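You operate a simulated robot arm through the tools that you are given. There is no shell and no other tool. Be economical: measure what you need, move in short steps, check, and stop when the job is done.

Carry out the task below with a simulated robot arm. There is one attempt and no reset: what you move stays moved.

Task
Take the pale brush and put it in the blue bucket.

The check looks at the end state, three seconds after you hand in, the way a careful person would. Anything else that was tipped, shoved, dropped, spilled or broken makes it a failure.

Robot
A 7-joint arm with a two-finger parallel gripper, fixed in place. Base frame: the origin is at the foot of the arm, x ahead of it, y to its left, z up; the work surface is at about z = 800. Units: mm, rad, N and s.
With the tool pointing down near the work surface it reaches from about 300 to 700 mm from the base axis. Its first joint turns from -1.152 to 1.152 rad. Payload 1.57 kg.
The tool frame sits at the grasp point between the pads (the TCP): z along the fingers, y along the line on which they close. The tips reach 30 mm beyond it. Largest opening 110 mm; finger width 24, thickness 12; the body of the gripper, 48 by 112 mm, starts 78 mm behind the TCP.
Orientation is told as [roll, pitch, yaw] about the base's x, y, z axes, in that order, counted from this pose: with the fingers straight down and closing along the base's y, the tool's x points along the base's -x, its y along +y and its z along -z.

Tools
- The arm moves only by the tool apply_moves. Its argument "steps" is a list that holds one entry, the list of rows, each a list of 7 numbers: the shift along the base's x, y, z in m, then the turn, a rotation vector about the base's x, y, z in degrees, then the gripper command, from -1 (shut) to 1 (fully open), values between in proportion. In form: [[[dx, dy, dz, ax, ay, az, hand], ...]]. A call has 1 to 12 rows; each row shifts and turns the commanded pose from where the row before left it. A row lasts 0.2 s, in which the tool goes at most 50 mm and 0.15 rad; a call with a longer step from one row to the next is refused whole, and so is a gripper value outside its range. A pose out of reach is approached as far as the arm can. The call stops where the force on the tool passes 40 N (or 10 N more than at its start, if that is more) or the arm is blocked; 0.2 s more then pass. The fingers move at their own pace (about 108 mm/s each) and stop on an object; they squeeze with about 43 N. The grip force told is the motor's: it shows also when the fingers shut on nothing. Time passes only in rows, and 0.2 s behind the last, so rows that do not move let the fingers close. The reply holds the time, the measured pose of the TCP, the force on the tool along the base axes, the opening and the grip force, in the units named above and with some noise.
- Cameras (640 x 400 px; columns grow to the right, rows downward): "scene" is fixed at [171.2, -393.5, 1422.2]; the picture's right is [0.73, -0.68, 0.00], its down [-0.36, -0.39, -0.85] and it looks along [0.58, 0.63, -0.53] (base axes); focal length 337 px, centre (320, 200). "wrist" rides on the gripper at [-36, 0, -80] in the tool frame; the picture's right is [0.00, -1.00, 0.00], its down [0.97, 0.00, -0.24] and it looks along [0.24, 0.00, 0.97] (tool axes); focal length 218 px, centre (320, 200).
- get_image(camera): a new picture of that camera. The clock stands still meanwhile.
- locate(camera, pixels): for up to 12 pixels [column, row] of the newest picture of that camera ("zoom" is the newest enlarged one), the place [x, y, z] in the base frame of the surface seen there, good to about 3 mm, but the place of the scene camera against the robot may be out by one fixed shift of up to 18 mm in any direction. The clock stands still meanwhile.
- zoom(camera, box): a new picture of the part [left, top, right, bottom] of that camera's present view, enlarged. The clock stands still meanwhile.
- sign_off(): hands the job in; it is judged then, once.

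Keep the steps short. Do not move on a guess: measure, check each grasp and each placing, and mend mistakes. In all there are 60 turns and 30 pictures (those below and enlarged ones count). Leave the gripper open and the arm clear of the work at the hand-in unless told otherwise, and finish with a single line.

The tools are called after "Emit:" as a command line: name --argument value ..., lists and objects as JSON in quotes. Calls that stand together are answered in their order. apply_moves: Moves the arm, as the interface text tells. Its arguments: {"type":"object","properties":{"steps":{"type":"array"}},"required":["steps"]} The other tools are called the same way: get_image (camera) takes a picture; locate (camera, pixels) gives the place of the surface under pixels of a picture; zoom (camera, box) takes an enlarged picture of a part of a camera's view; sign_off () hands the job in.

At the start:

```text
time_s: 0.0
ee_pos: [447.1, 41.9, 1240.0]
tcp_rot: [-0.001, 0.001, 0.001]
ft_force: [-0.2, -0.3, 0.2]
gripper_width: 110.0
finger_force: 0.1
```

scene: 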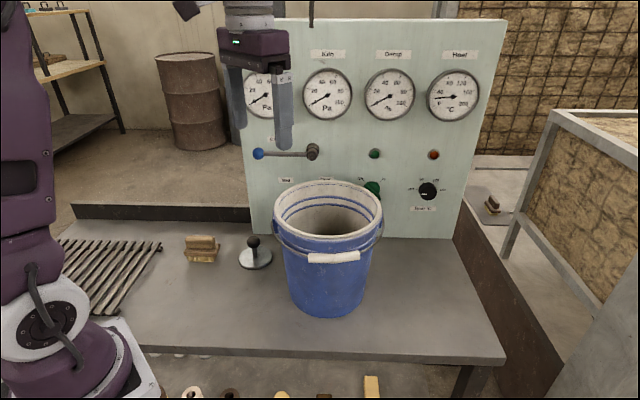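
wrist: 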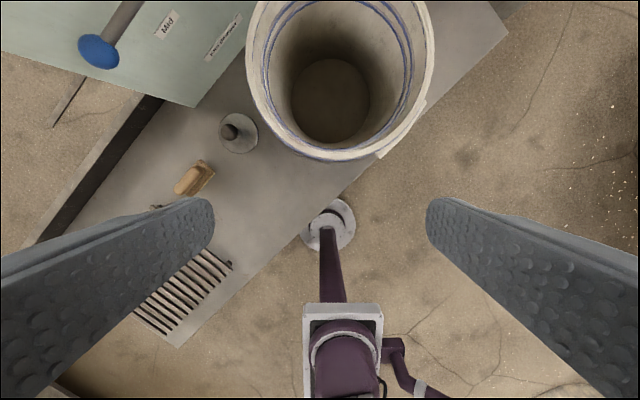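

I see a wooden brush-like thing at scene (201,248), the bucket at (328,245), and some items at the bottom edge. I'll zoom in on both areas.

Emit:
zoom --camera "scene" --box '[150, 210, 310, 310]'

Emit:
zoom --camera "scene" --box '[140, 300, 400, 400]'

Emit:
zoom --camera "wrist" --box '[120, 90, 280, 230]'

```text
4.00 times, centred on (230, 260) of scene
```

zoom: 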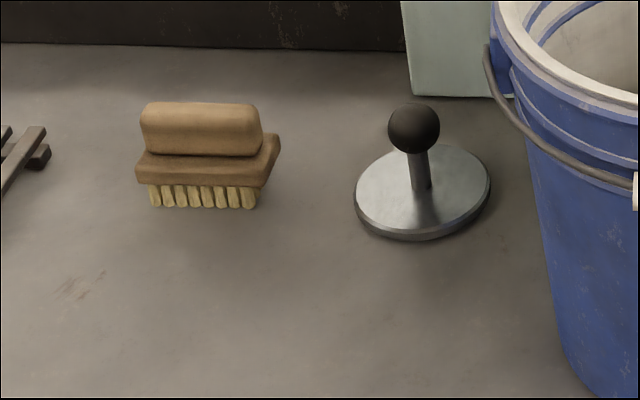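

```text
2.46 times, centred on (270, 350) of scene
```

zoom: 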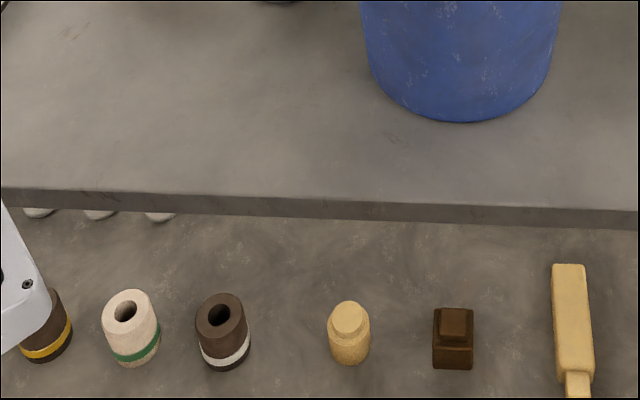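

```text
2.86 times, centred on (200, 160) of wrist
```

zoom: 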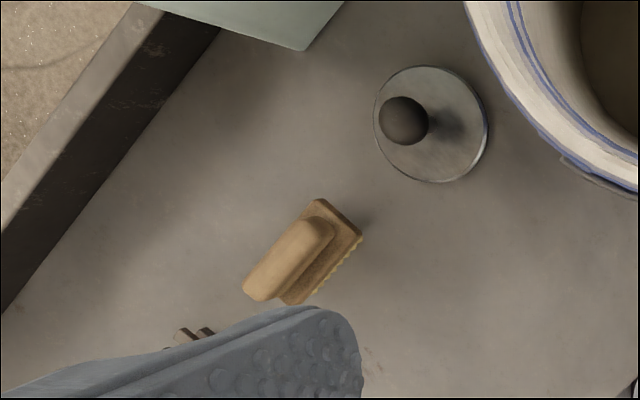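

There may be other brushes: something at scene (492,205), items on the shelf, and those at the bottom. I'll zoom there and locate the candidates.

Emit:
zoom --camera "scene" --box '[450, 170, 546, 230]'

Emit:
zoom --camera "scene" --box '[0, 0, 128, 80]'

Emit:
locate --camera "scene" --pixels '[[200, 241], [201, 257], [491, 206], [372, 386], [325, 396], [280, 395], [328, 187], [328, 232], [256, 258], [253, 242], [230, 300]]'

Emit:
locate --camera "wrist" --pixels '[[192, 180], [203, 180], [230, 132], [245, 140], [330, 100], [255, 60], [430, 60], [340, 155], [180, 200], [270, 200]]'

```text
6.67 times, centred on (498, 200) of scene
```

zoom: 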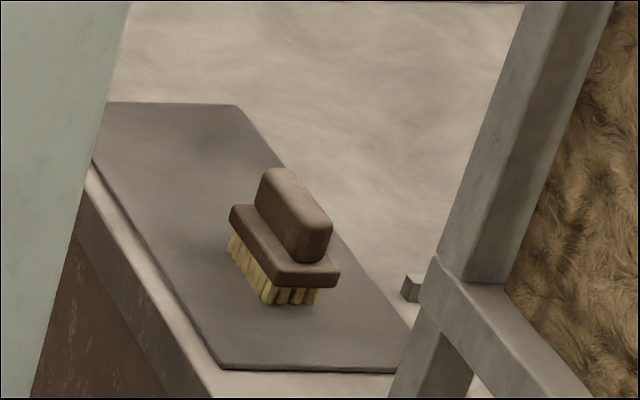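

```text
5.00 times, centred on (64, 40) of scene
```

zoom: 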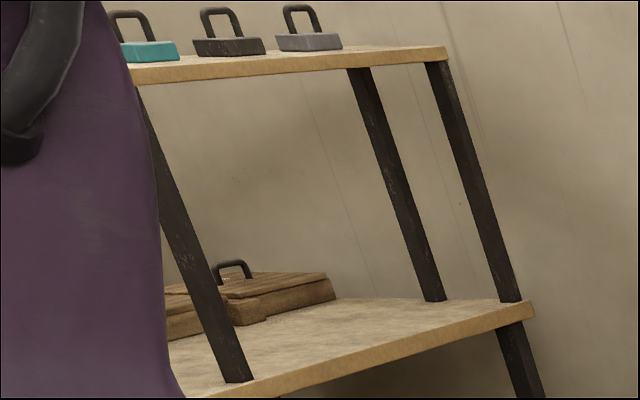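

```text
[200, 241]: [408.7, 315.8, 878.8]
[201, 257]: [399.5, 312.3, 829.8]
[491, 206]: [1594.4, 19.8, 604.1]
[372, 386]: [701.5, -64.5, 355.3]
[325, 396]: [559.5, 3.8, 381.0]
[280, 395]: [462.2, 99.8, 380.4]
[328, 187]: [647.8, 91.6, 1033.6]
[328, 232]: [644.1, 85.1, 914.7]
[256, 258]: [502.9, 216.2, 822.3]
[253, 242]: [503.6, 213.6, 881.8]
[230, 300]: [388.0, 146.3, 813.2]
```

```text
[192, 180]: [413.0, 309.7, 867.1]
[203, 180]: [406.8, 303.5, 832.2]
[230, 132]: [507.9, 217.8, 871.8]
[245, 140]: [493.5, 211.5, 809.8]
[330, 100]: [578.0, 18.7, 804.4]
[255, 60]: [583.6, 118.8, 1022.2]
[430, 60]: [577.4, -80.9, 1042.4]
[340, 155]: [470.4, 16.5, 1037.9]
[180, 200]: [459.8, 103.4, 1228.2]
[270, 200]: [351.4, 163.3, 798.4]
```

The other brush (far away, x≈1594) is dark, so the pale one is on the bench at about (410,307). Next I'll measure the lever knob, the panel, the kerb and the grate before moving.

Emit:
locate --camera "wrist" --pixels '[[97, 50], [125, 15], [190, 100], [110, 130], [152, 100], [230, 262], [160, 207], [30, 240], [432, 100], [250, 30], [400, 130], [255, 110]]'

Emit:
locate --camera "scene" --pixels '[[257, 153], [313, 152], [275, 210], [380, 215], [328, 181], [276, 240], [182, 262], [120, 207], [200, 205], [159, 243], [430, 190], [372, 190]]'

```text
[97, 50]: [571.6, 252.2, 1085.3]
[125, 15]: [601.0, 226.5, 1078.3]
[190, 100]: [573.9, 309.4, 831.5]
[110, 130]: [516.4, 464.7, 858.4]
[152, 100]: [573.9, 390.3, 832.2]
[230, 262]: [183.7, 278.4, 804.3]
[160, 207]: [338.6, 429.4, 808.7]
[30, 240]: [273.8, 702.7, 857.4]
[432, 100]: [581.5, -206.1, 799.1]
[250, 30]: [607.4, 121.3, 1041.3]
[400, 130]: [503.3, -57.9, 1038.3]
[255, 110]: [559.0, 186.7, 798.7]
```

```text
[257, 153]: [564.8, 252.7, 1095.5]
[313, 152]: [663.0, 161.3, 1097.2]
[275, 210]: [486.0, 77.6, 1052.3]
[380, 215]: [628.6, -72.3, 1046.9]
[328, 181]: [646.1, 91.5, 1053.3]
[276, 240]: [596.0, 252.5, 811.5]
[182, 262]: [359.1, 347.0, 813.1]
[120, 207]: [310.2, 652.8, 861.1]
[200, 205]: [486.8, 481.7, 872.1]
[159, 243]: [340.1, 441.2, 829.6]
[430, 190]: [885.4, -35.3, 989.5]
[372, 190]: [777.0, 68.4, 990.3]
```

Bucket rim fits centre ≈(576,19), radius ≈104, z≈1040; the floor is ≈804. The lever knob at (571,252,1085) is well clear of my path. I'll move above the brush at z≈1100, turning -45° so the fingers close across its handle.

Emit:
apply_moves --steps '[[[-0.0046, 0.033, -0.0175, 0, 0, -5.625, 1], [-0.0046, 0.033, -0.0175, 0, 0, -5.625, 1], [-0.0046, 0.033, -0.0175, 0, 0, -5.625, 1], [-0.0046, 0.033, -0.0175, 0, 0, -5.625, 1], [-0.0046, 0.033, -0.0175, 0, 0, -5.625, 1], [-0.0046, 0.033, -0.0175, 0, 0, -5.625, 1], [-0.0046, 0.033, -0.0175, 0, 0, -5.625, 1], [-0.0046, 0.033, -0.0175, 0, 0, -5.625, 1], [0, 0, 0, 0, 0, 0, 1]]]'

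Emit:
zoom --camera "wrist" --box '[200, 100, 440, 250]'

```text
time_s: 2.0
ee_pos: [408.2, 308.6, 1100.8]
tcp_rot: [-0.001, 0.001, -0.786]
ft_force: [0.2, 0.8, -0.1]
gripper_width: 110.1
finger_force: 0.1
```

```text
2.67 times, centred on (320, 175) of wrist
```

zoom: 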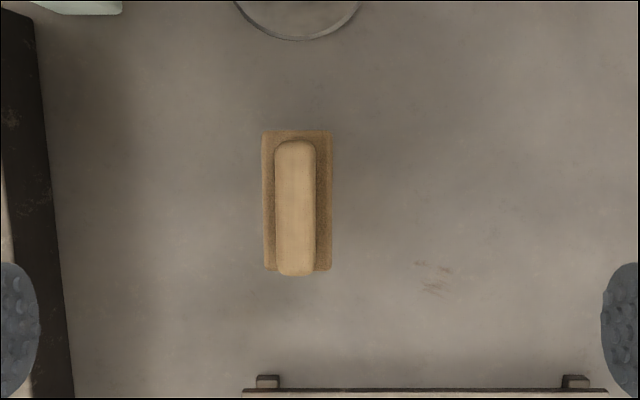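

The brush is almost perfectly aligned with the image vertical. I'll measure its handle and block in the zoom picture.

Emit:
locate --camera "zoom" --pixels '[[295, 205], [295, 150], [295, 265], [279, 205], [312, 205], [266, 205], [326, 205], [298, 135], [240, 205], [50, 205], [267, 378], [297, 38]]'

```text
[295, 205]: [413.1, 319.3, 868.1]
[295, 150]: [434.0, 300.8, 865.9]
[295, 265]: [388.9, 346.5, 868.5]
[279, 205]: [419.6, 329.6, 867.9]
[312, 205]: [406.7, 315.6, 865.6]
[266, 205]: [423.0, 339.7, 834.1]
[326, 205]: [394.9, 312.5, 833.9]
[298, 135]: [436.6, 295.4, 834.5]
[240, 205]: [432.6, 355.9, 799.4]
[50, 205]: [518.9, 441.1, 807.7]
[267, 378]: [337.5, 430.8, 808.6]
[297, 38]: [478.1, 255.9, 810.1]
```

The handle centre is ≈(412,323), its top at 868, and the block top at 834. I'll centre over it and go down to z≈890 first, then check.

Emit:
apply_moves --steps '[[[0.004, 0.0144, -0.02, 0, 0, 0, 1], [0, 0, -0.04, 0, 0, 0, 1], [0, 0, -0.04, 0, 0, 0, 1], [0, 0, -0.04, 0, 0, 0, 1], [0, 0, -0.04, 0, 0, 0, 1], [0, 0, -0.03, 0, 0, 0, 1], [0, 0, 0, 0, 0, 0, 1]]]'

Emit:
get_image --camera "wrist"

Emit:
zoom --camera "scene" --box '[120, 170, 280, 270]'

```text
time_s: 3.6
ee_pos: [412.4, 319.6, 891.9]
tcp_rot: [0.001, 0.001, -0.783]
ft_force: [-0.2, 0.5, 0.6]
gripper_width: 109.7
finger_force: 0.0
```

```text
21 pictures are left
```

wrist: 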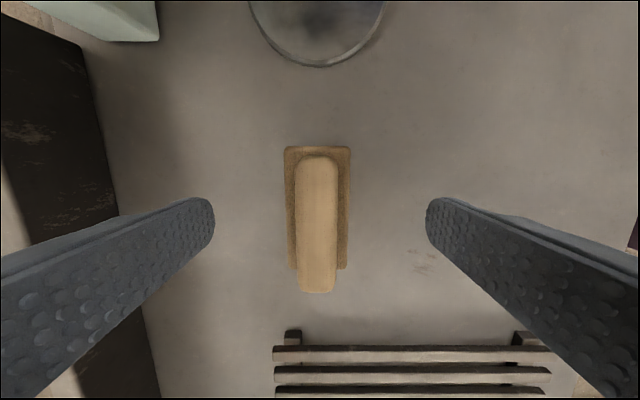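

```text
4.00 times, centred on (200, 220) of scene
```

zoom: 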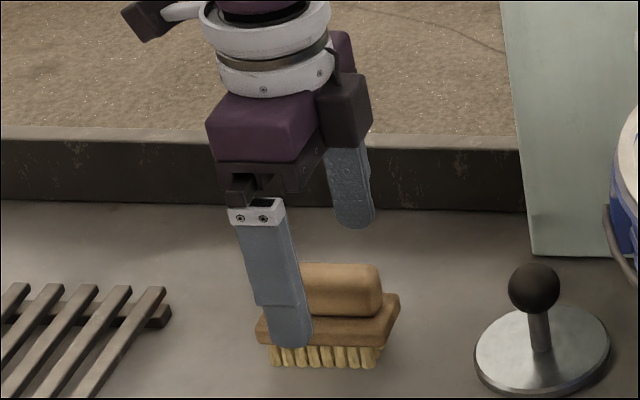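

The handle (column ≈317) is centred between the fingers. I'll measure the handle ends to fine-tune along its length.

Emit:
locate --camera "wrist" --pixels '[[317, 162], [317, 220], [317, 250], [317, 288], [300, 220], [334, 220], [346, 220], [289, 220]]'

```text
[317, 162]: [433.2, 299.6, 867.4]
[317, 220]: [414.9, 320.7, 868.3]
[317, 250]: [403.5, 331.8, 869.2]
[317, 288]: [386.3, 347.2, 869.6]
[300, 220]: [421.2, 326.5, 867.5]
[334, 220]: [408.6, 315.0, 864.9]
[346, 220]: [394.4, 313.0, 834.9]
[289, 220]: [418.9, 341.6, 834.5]
```

The middle of the handle is ≈(410,323.5), so I'll shift (-2,+3.5), go down 22 mm to z≈870 with the tips just above the block, and close.

Emit:
apply_moves --steps '[[[-0.002, 0.0035, -0.011, 0, 0, 0, 1], [0, 0, -0.011, 0, 0, 0, 1], [0, 0, 0, 0, 0, 0, 1], [0, 0, 0, 0, 0, 0, 0], [0, 0, 0, 0, 0, 0, -0.4], [0, 0, 0, 0, 0, 0, -1], [0, 0, 0, 0, 0, 0, -1], [0, 0, 0, 0, 0, 0, -1]]]'

Emit:
get_image --camera "wrist"

```text
time_s: 5.4
ee_pos: [411.0, 323.0, 871.0]
tcp_rot: [0.0, 0.0, -0.785]
ft_force: [0.7, 0.4, -0.1]
gripper_width: 21.2
finger_force: 34.1
```

```text
19 pictures are left
```

wrist: 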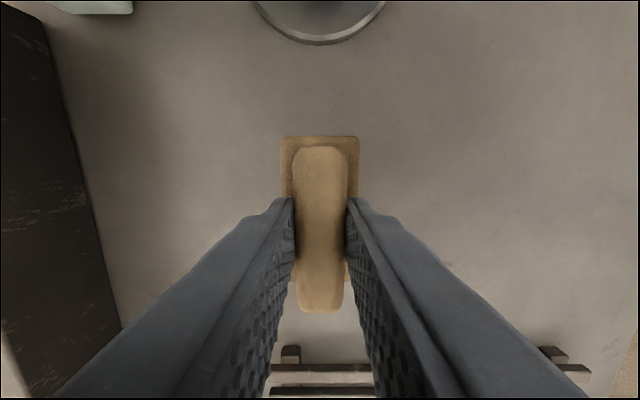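

The fingers stopped at 21 mm on the handle and are holding it. I'll lift a little and check.

Emit:
apply_moves --steps '[[[0, 0, 0.01, 0, 0, 0, -1], [0, 0, 0.02, 0, 0, 0, -1], [0, 0, 0.03, 0, 0, 0, -1], [0, 0, 0.03, 0, 0, 0, -1], [0, 0, 0, 0, 0, 0, -1]]]'

Emit:
zoom --camera "scene" --box '[120, 150, 300, 270]'

```text
time_s: 6.6
ee_pos: [409.9, 324.2, 961.1]
tcp_rot: [0.001, 0.0, -0.784]
ft_force: [-0.4, 0.6, -0.3]
gripper_width: 21.2
finger_force: 34.4
```

```text
3.33 times, centred on (210, 210) of scene
```

zoom: 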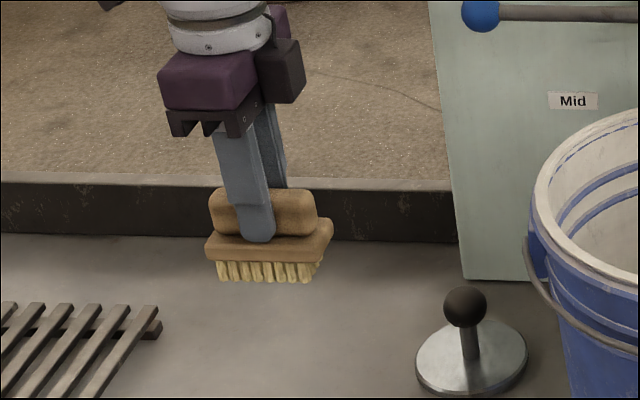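

The brush hangs firmly. I'll lift to z≈1180 and go to (430,100), keeping away from the lever, then over the bucket centre.

Emit:
apply_moves --steps '[[[0, 0, 0.044, 0, 0, 0, -1], [0, 0, 0.044, 0, 0, 0, -1], [0, 0, 0.044, 0, 0, 0, -1], [0, 0, 0.044, 0, 0, 0, -1], [0, 0, 0.044, 0, 0, 0, -1], [0.004, -0.04, 0, 0, 0, 0, -1], [0.004, -0.045, 0, 0, 0, 0, -1], [0.004, -0.045, 0, 0, 0, 0, -1], [0.004, -0.045, 0, 0, 0, 0, -1], [0.004, -0.045, 0, 0, 0, 0, -1], [0, 0, 0, 0, 0, 0, -1]]]'

Emit:
apply_moves --steps '[[[0.036, -0.021, 0, 0, 0, 0, -1], [0.036, -0.021, 0, 0, 0, 0, -1], [0.036, -0.021, 0, 0, 0, 0, -1], [0.036, -0.021, 0, 0, 0, 0, -1], [0, 0, 0, 0, 0, 0, -1]]]'

Emit:
get_image --camera "wrist"

Emit:
get_image --camera "scene"

```text
time_s: 9.0
ee_pos: [430.7, 105.1, 1180.4]
tcp_rot: [0.002, -0.001, -0.786]
ft_force: [0.1, 0.1, -0.9]
gripper_width: 20.9
finger_force: 34.7
```

```text
time_s: 10.2
ee_pos: [575.0, 22.0, 1179.8]
tcp_rot: [0.001, -0.001, -0.787]
ft_force: [-0.3, 0.4, -0.4]
gripper_width: 21.0
finger_force: 34.6
```

```text
17 pictures are left
```

wrist: 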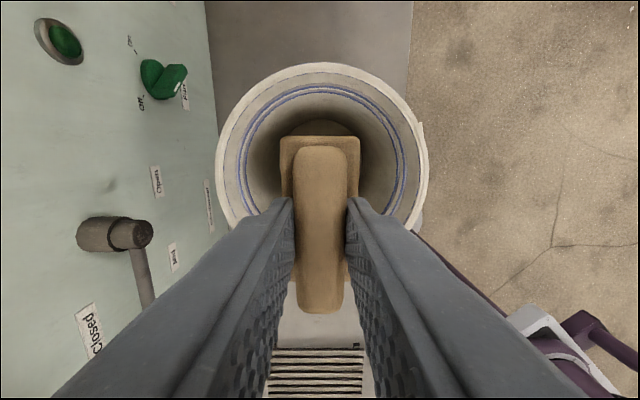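

```text
16 pictures are left
```

scene: 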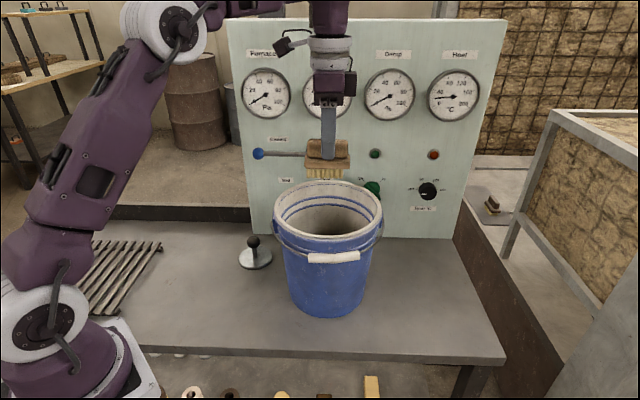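

The brush is above the bucket. I'll measure the rim points now to refine the centre before descending.

Emit:
locate --camera "wrist" --pixels '[[320, 67], [219, 150], [423, 150], [265, 85], [380, 85], [230, 195], [414, 210], [236, 217], [175, 240], [115, 235]]'

Emit:
locate --camera "scene" --pixels '[[277, 211], [380, 212], [300, 234], [353, 234], [370, 190], [290, 191], [326, 239], [326, 181]]'

```text
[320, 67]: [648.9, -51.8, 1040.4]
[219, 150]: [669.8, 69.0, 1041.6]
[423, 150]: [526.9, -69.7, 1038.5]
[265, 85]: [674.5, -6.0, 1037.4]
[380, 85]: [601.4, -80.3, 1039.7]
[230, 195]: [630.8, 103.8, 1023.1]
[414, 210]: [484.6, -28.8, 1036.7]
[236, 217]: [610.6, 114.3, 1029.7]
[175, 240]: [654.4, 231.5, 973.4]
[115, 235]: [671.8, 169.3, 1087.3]
```

```text
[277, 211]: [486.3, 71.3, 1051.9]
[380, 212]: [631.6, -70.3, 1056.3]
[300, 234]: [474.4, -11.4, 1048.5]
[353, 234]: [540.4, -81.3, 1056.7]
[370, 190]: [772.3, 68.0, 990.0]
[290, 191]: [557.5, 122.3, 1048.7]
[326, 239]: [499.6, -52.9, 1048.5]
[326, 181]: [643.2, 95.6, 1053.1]
```

Points on the rim agree on a centre of ≈(576,18); the TCP is at (575,22). I'll shift y by -3 and descend to z≈1020 first, watching force.

Emit:
apply_moves --steps '[[[0.001, -0.003, -0.02, 0, 0, 0, -1], [0, 0, -0.035, 0, 0, 0, -1], [0, 0, -0.035, 0, 0, 0, -1], [0, 0, -0.035, 0, 0, 0, -1], [0, 0, -0.035, 0, 0, 0, -1], [0, 0, 0, 0, 0, 0, -1]]]'

Emit:
get_image --camera "wrist"

Emit:
zoom --camera "scene" --box '[230, 70, 438, 200]'

```text
time_s: 11.6
ee_pos: [577.4, 18.8, 1018.9]
tcp_rot: [0.001, 0.001, -0.785]
ft_force: [0.4, -0.7, -0.9]
gripper_width: 21.2
finger_force: 34.2
```

```text
15 pictures are left
```

wrist: 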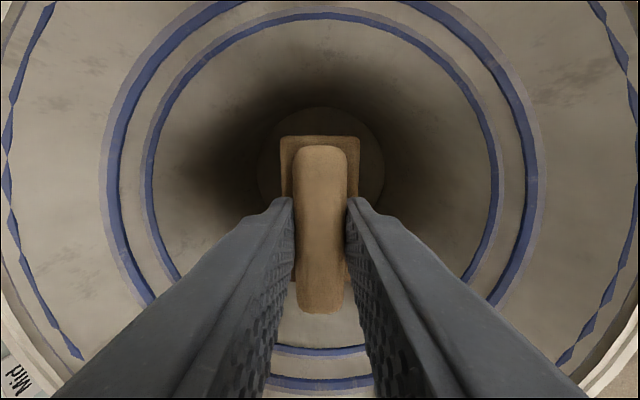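

```text
3.08 times, centred on (334, 135) of scene
```

zoom: 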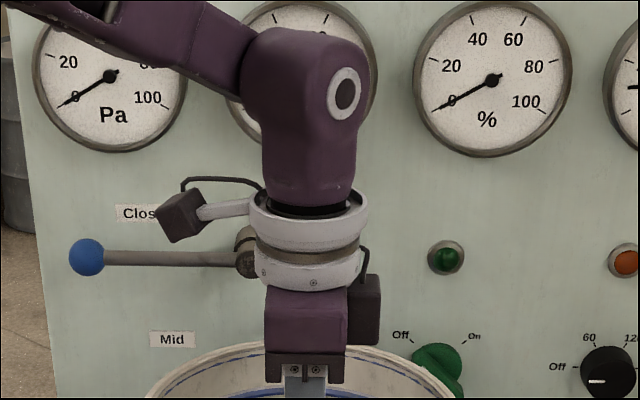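

A black box protrudes from the wrist at scene ≈(290,140), possibly near the lever. I'll measure it before descending further.

Emit:
locate --camera "zoom" --pixels '[[180, 215], [165, 235], [190, 238], [225, 208], [200, 200], [315, 265], [365, 310], [88, 258], [150, 258], [220, 258], [245, 240], [305, 325]]'

```text
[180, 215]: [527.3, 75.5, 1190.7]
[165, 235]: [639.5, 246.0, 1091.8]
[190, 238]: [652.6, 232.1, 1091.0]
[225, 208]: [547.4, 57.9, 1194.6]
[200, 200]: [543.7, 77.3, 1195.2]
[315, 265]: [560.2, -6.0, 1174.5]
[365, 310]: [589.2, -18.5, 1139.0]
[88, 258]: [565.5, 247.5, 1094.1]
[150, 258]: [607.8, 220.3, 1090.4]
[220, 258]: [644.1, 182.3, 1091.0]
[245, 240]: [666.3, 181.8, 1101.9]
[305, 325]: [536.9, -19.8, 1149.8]
```

The box is at ≈(535,78) with its bottom ≈1160, far from the lever but over the bucket rim (1040). Going to TCP z≈930 leaves it ≈30 mm clear. I'll descend 88 mm in small steps.

Emit:
apply_moves --steps '[[[-0.001, 0, -0.022, 0, 0, 0, -1], [0, 0, -0.022, 0, 0, 0, -1], [0, 0, -0.022, 0, 0, 0, -1], [0, 0, -0.022, 0, 0, 0, -1], [0, 0, 0, 0, 0, 0, -1]]]'

Emit:
zoom --camera "scene" --box '[230, 110, 438, 240]'

Emit:
get_image --camera "wrist"

```text
time_s: 12.8
ee_pos: [573.9, 19.9, 931.8]
tcp_rot: [-0.001, -0.001, -0.785]
ft_force: [-0.1, 0.0, -0.6]
gripper_width: 21.2
finger_force: 34.3
```

```text
3.08 times, centred on (334, 175) of scene
```

zoom: 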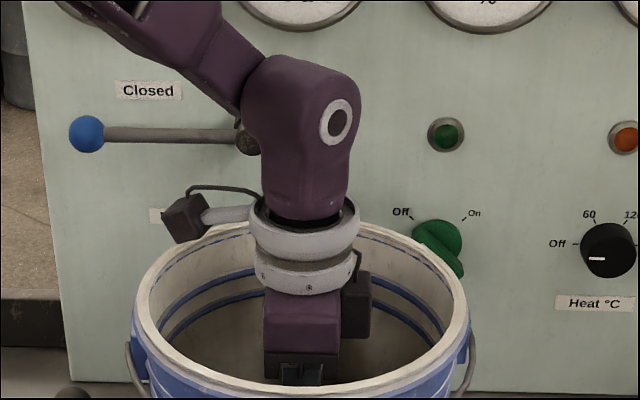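

```text
12 pictures are left
```

wrist: 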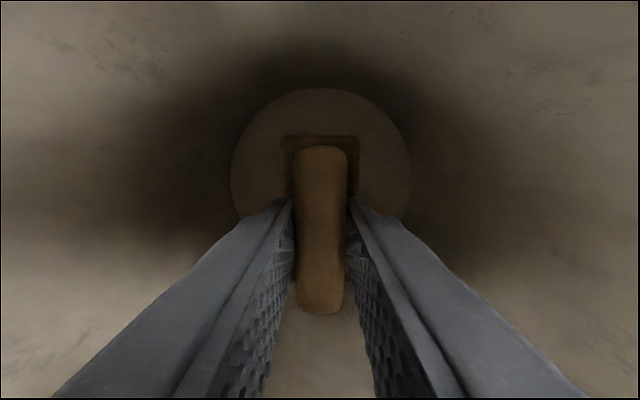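

The brush is inside the bucket, with no contact force. I'll release by opening partway, wait, and then go straight up.

Emit:
apply_moves --steps '[[[0, 0, 0, 0, 0, 0, -0.2], [0, 0, 0, 0, 0, 0, -0.2], [0, 0, 0, 0, 0, 0, -0.2], [0, 0, 0, 0, 0, 0, -0.2], [0, 0, 0.03, 0, 0, 0, -0.2], [0, 0, 0.04, 0, 0, 0, -0.2], [0, 0, 0.045, 0, 0, 0, -0.2], [0, 0, 0.045, 0, 0, 0, -0.2], [0, 0, 0.045, 0, 0, 0, -0.2], [0, 0, 0.045, 0, 0, 0, -0.2], [0, 0, 0, 0, 0, 0, -0.2]]]'

Emit:
get_image --camera "wrist"

```text
time_s: 15.2
ee_pos: [574.7, 17.3, 1183.3]
tcp_rot: [-0.001, 0.001, -0.788]
ft_force: [-0.7, 0.0, -0.3]
gripper_width: 44.1
finger_force: 0.1
```

```text
11 pictures are left
```

wrist: 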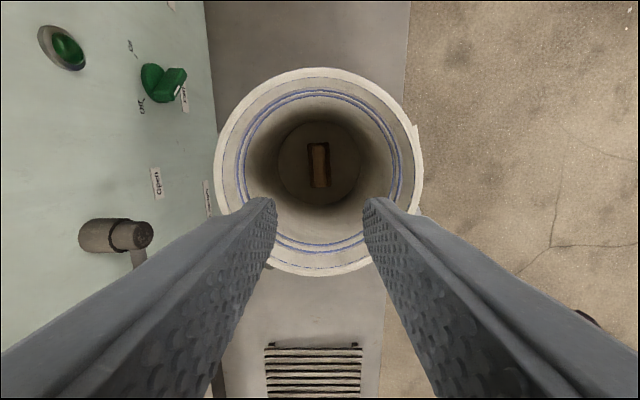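

The brush lies on the bucket floor and the bucket hasn't moved. I'll back off toward the start pose, open fully and check the scene.

Emit:
apply_moves --steps '[[[0, 0, 0.03, 0, 0, 0, 0], [-0.035, 0.005, 0.01, 0, 0, 0, 0.5], [-0.035, 0.005, 0.01, 0, 0, 0, 1], [-0.035, 0.005, 0.01, 0, 0, 0, 1], [-0.035, 0.005, 0, 0, 0, 0, 1], [-0.02, 0, 0, 0, 0, 0, 1], [0, 0, 0, 0, 0, 0, 1]]]'

Emit:
get_image --camera "scene"

```text
time_s: 16.8
ee_pos: [415.3, 36.2, 1239.7]
tcp_rot: [-0.001, 0.001, -0.785]
ft_force: [-0.5, 0.0, 0.9]
gripper_width: 110.0
finger_force: 0.0
```

```text
10 pictures are left
```

scene: 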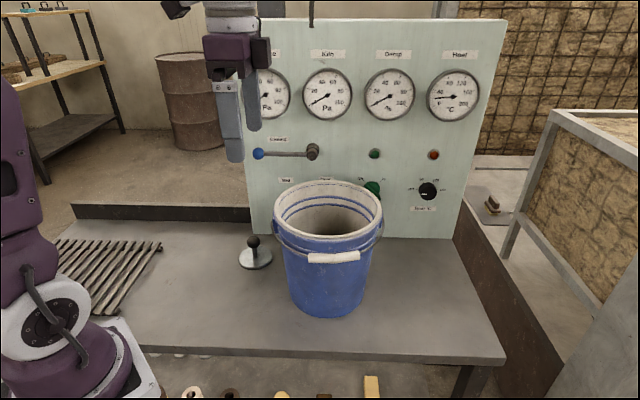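

The bucket, lever, weight and grate look unchanged, and the arm is clear with the gripper open. I'm handing in.

Emit:
sign_off

```text
The job is handed in.
```

The pale brush is lying on the floor of the blue bucket; nothing else was moved, and the arm is clear with its gripper open.
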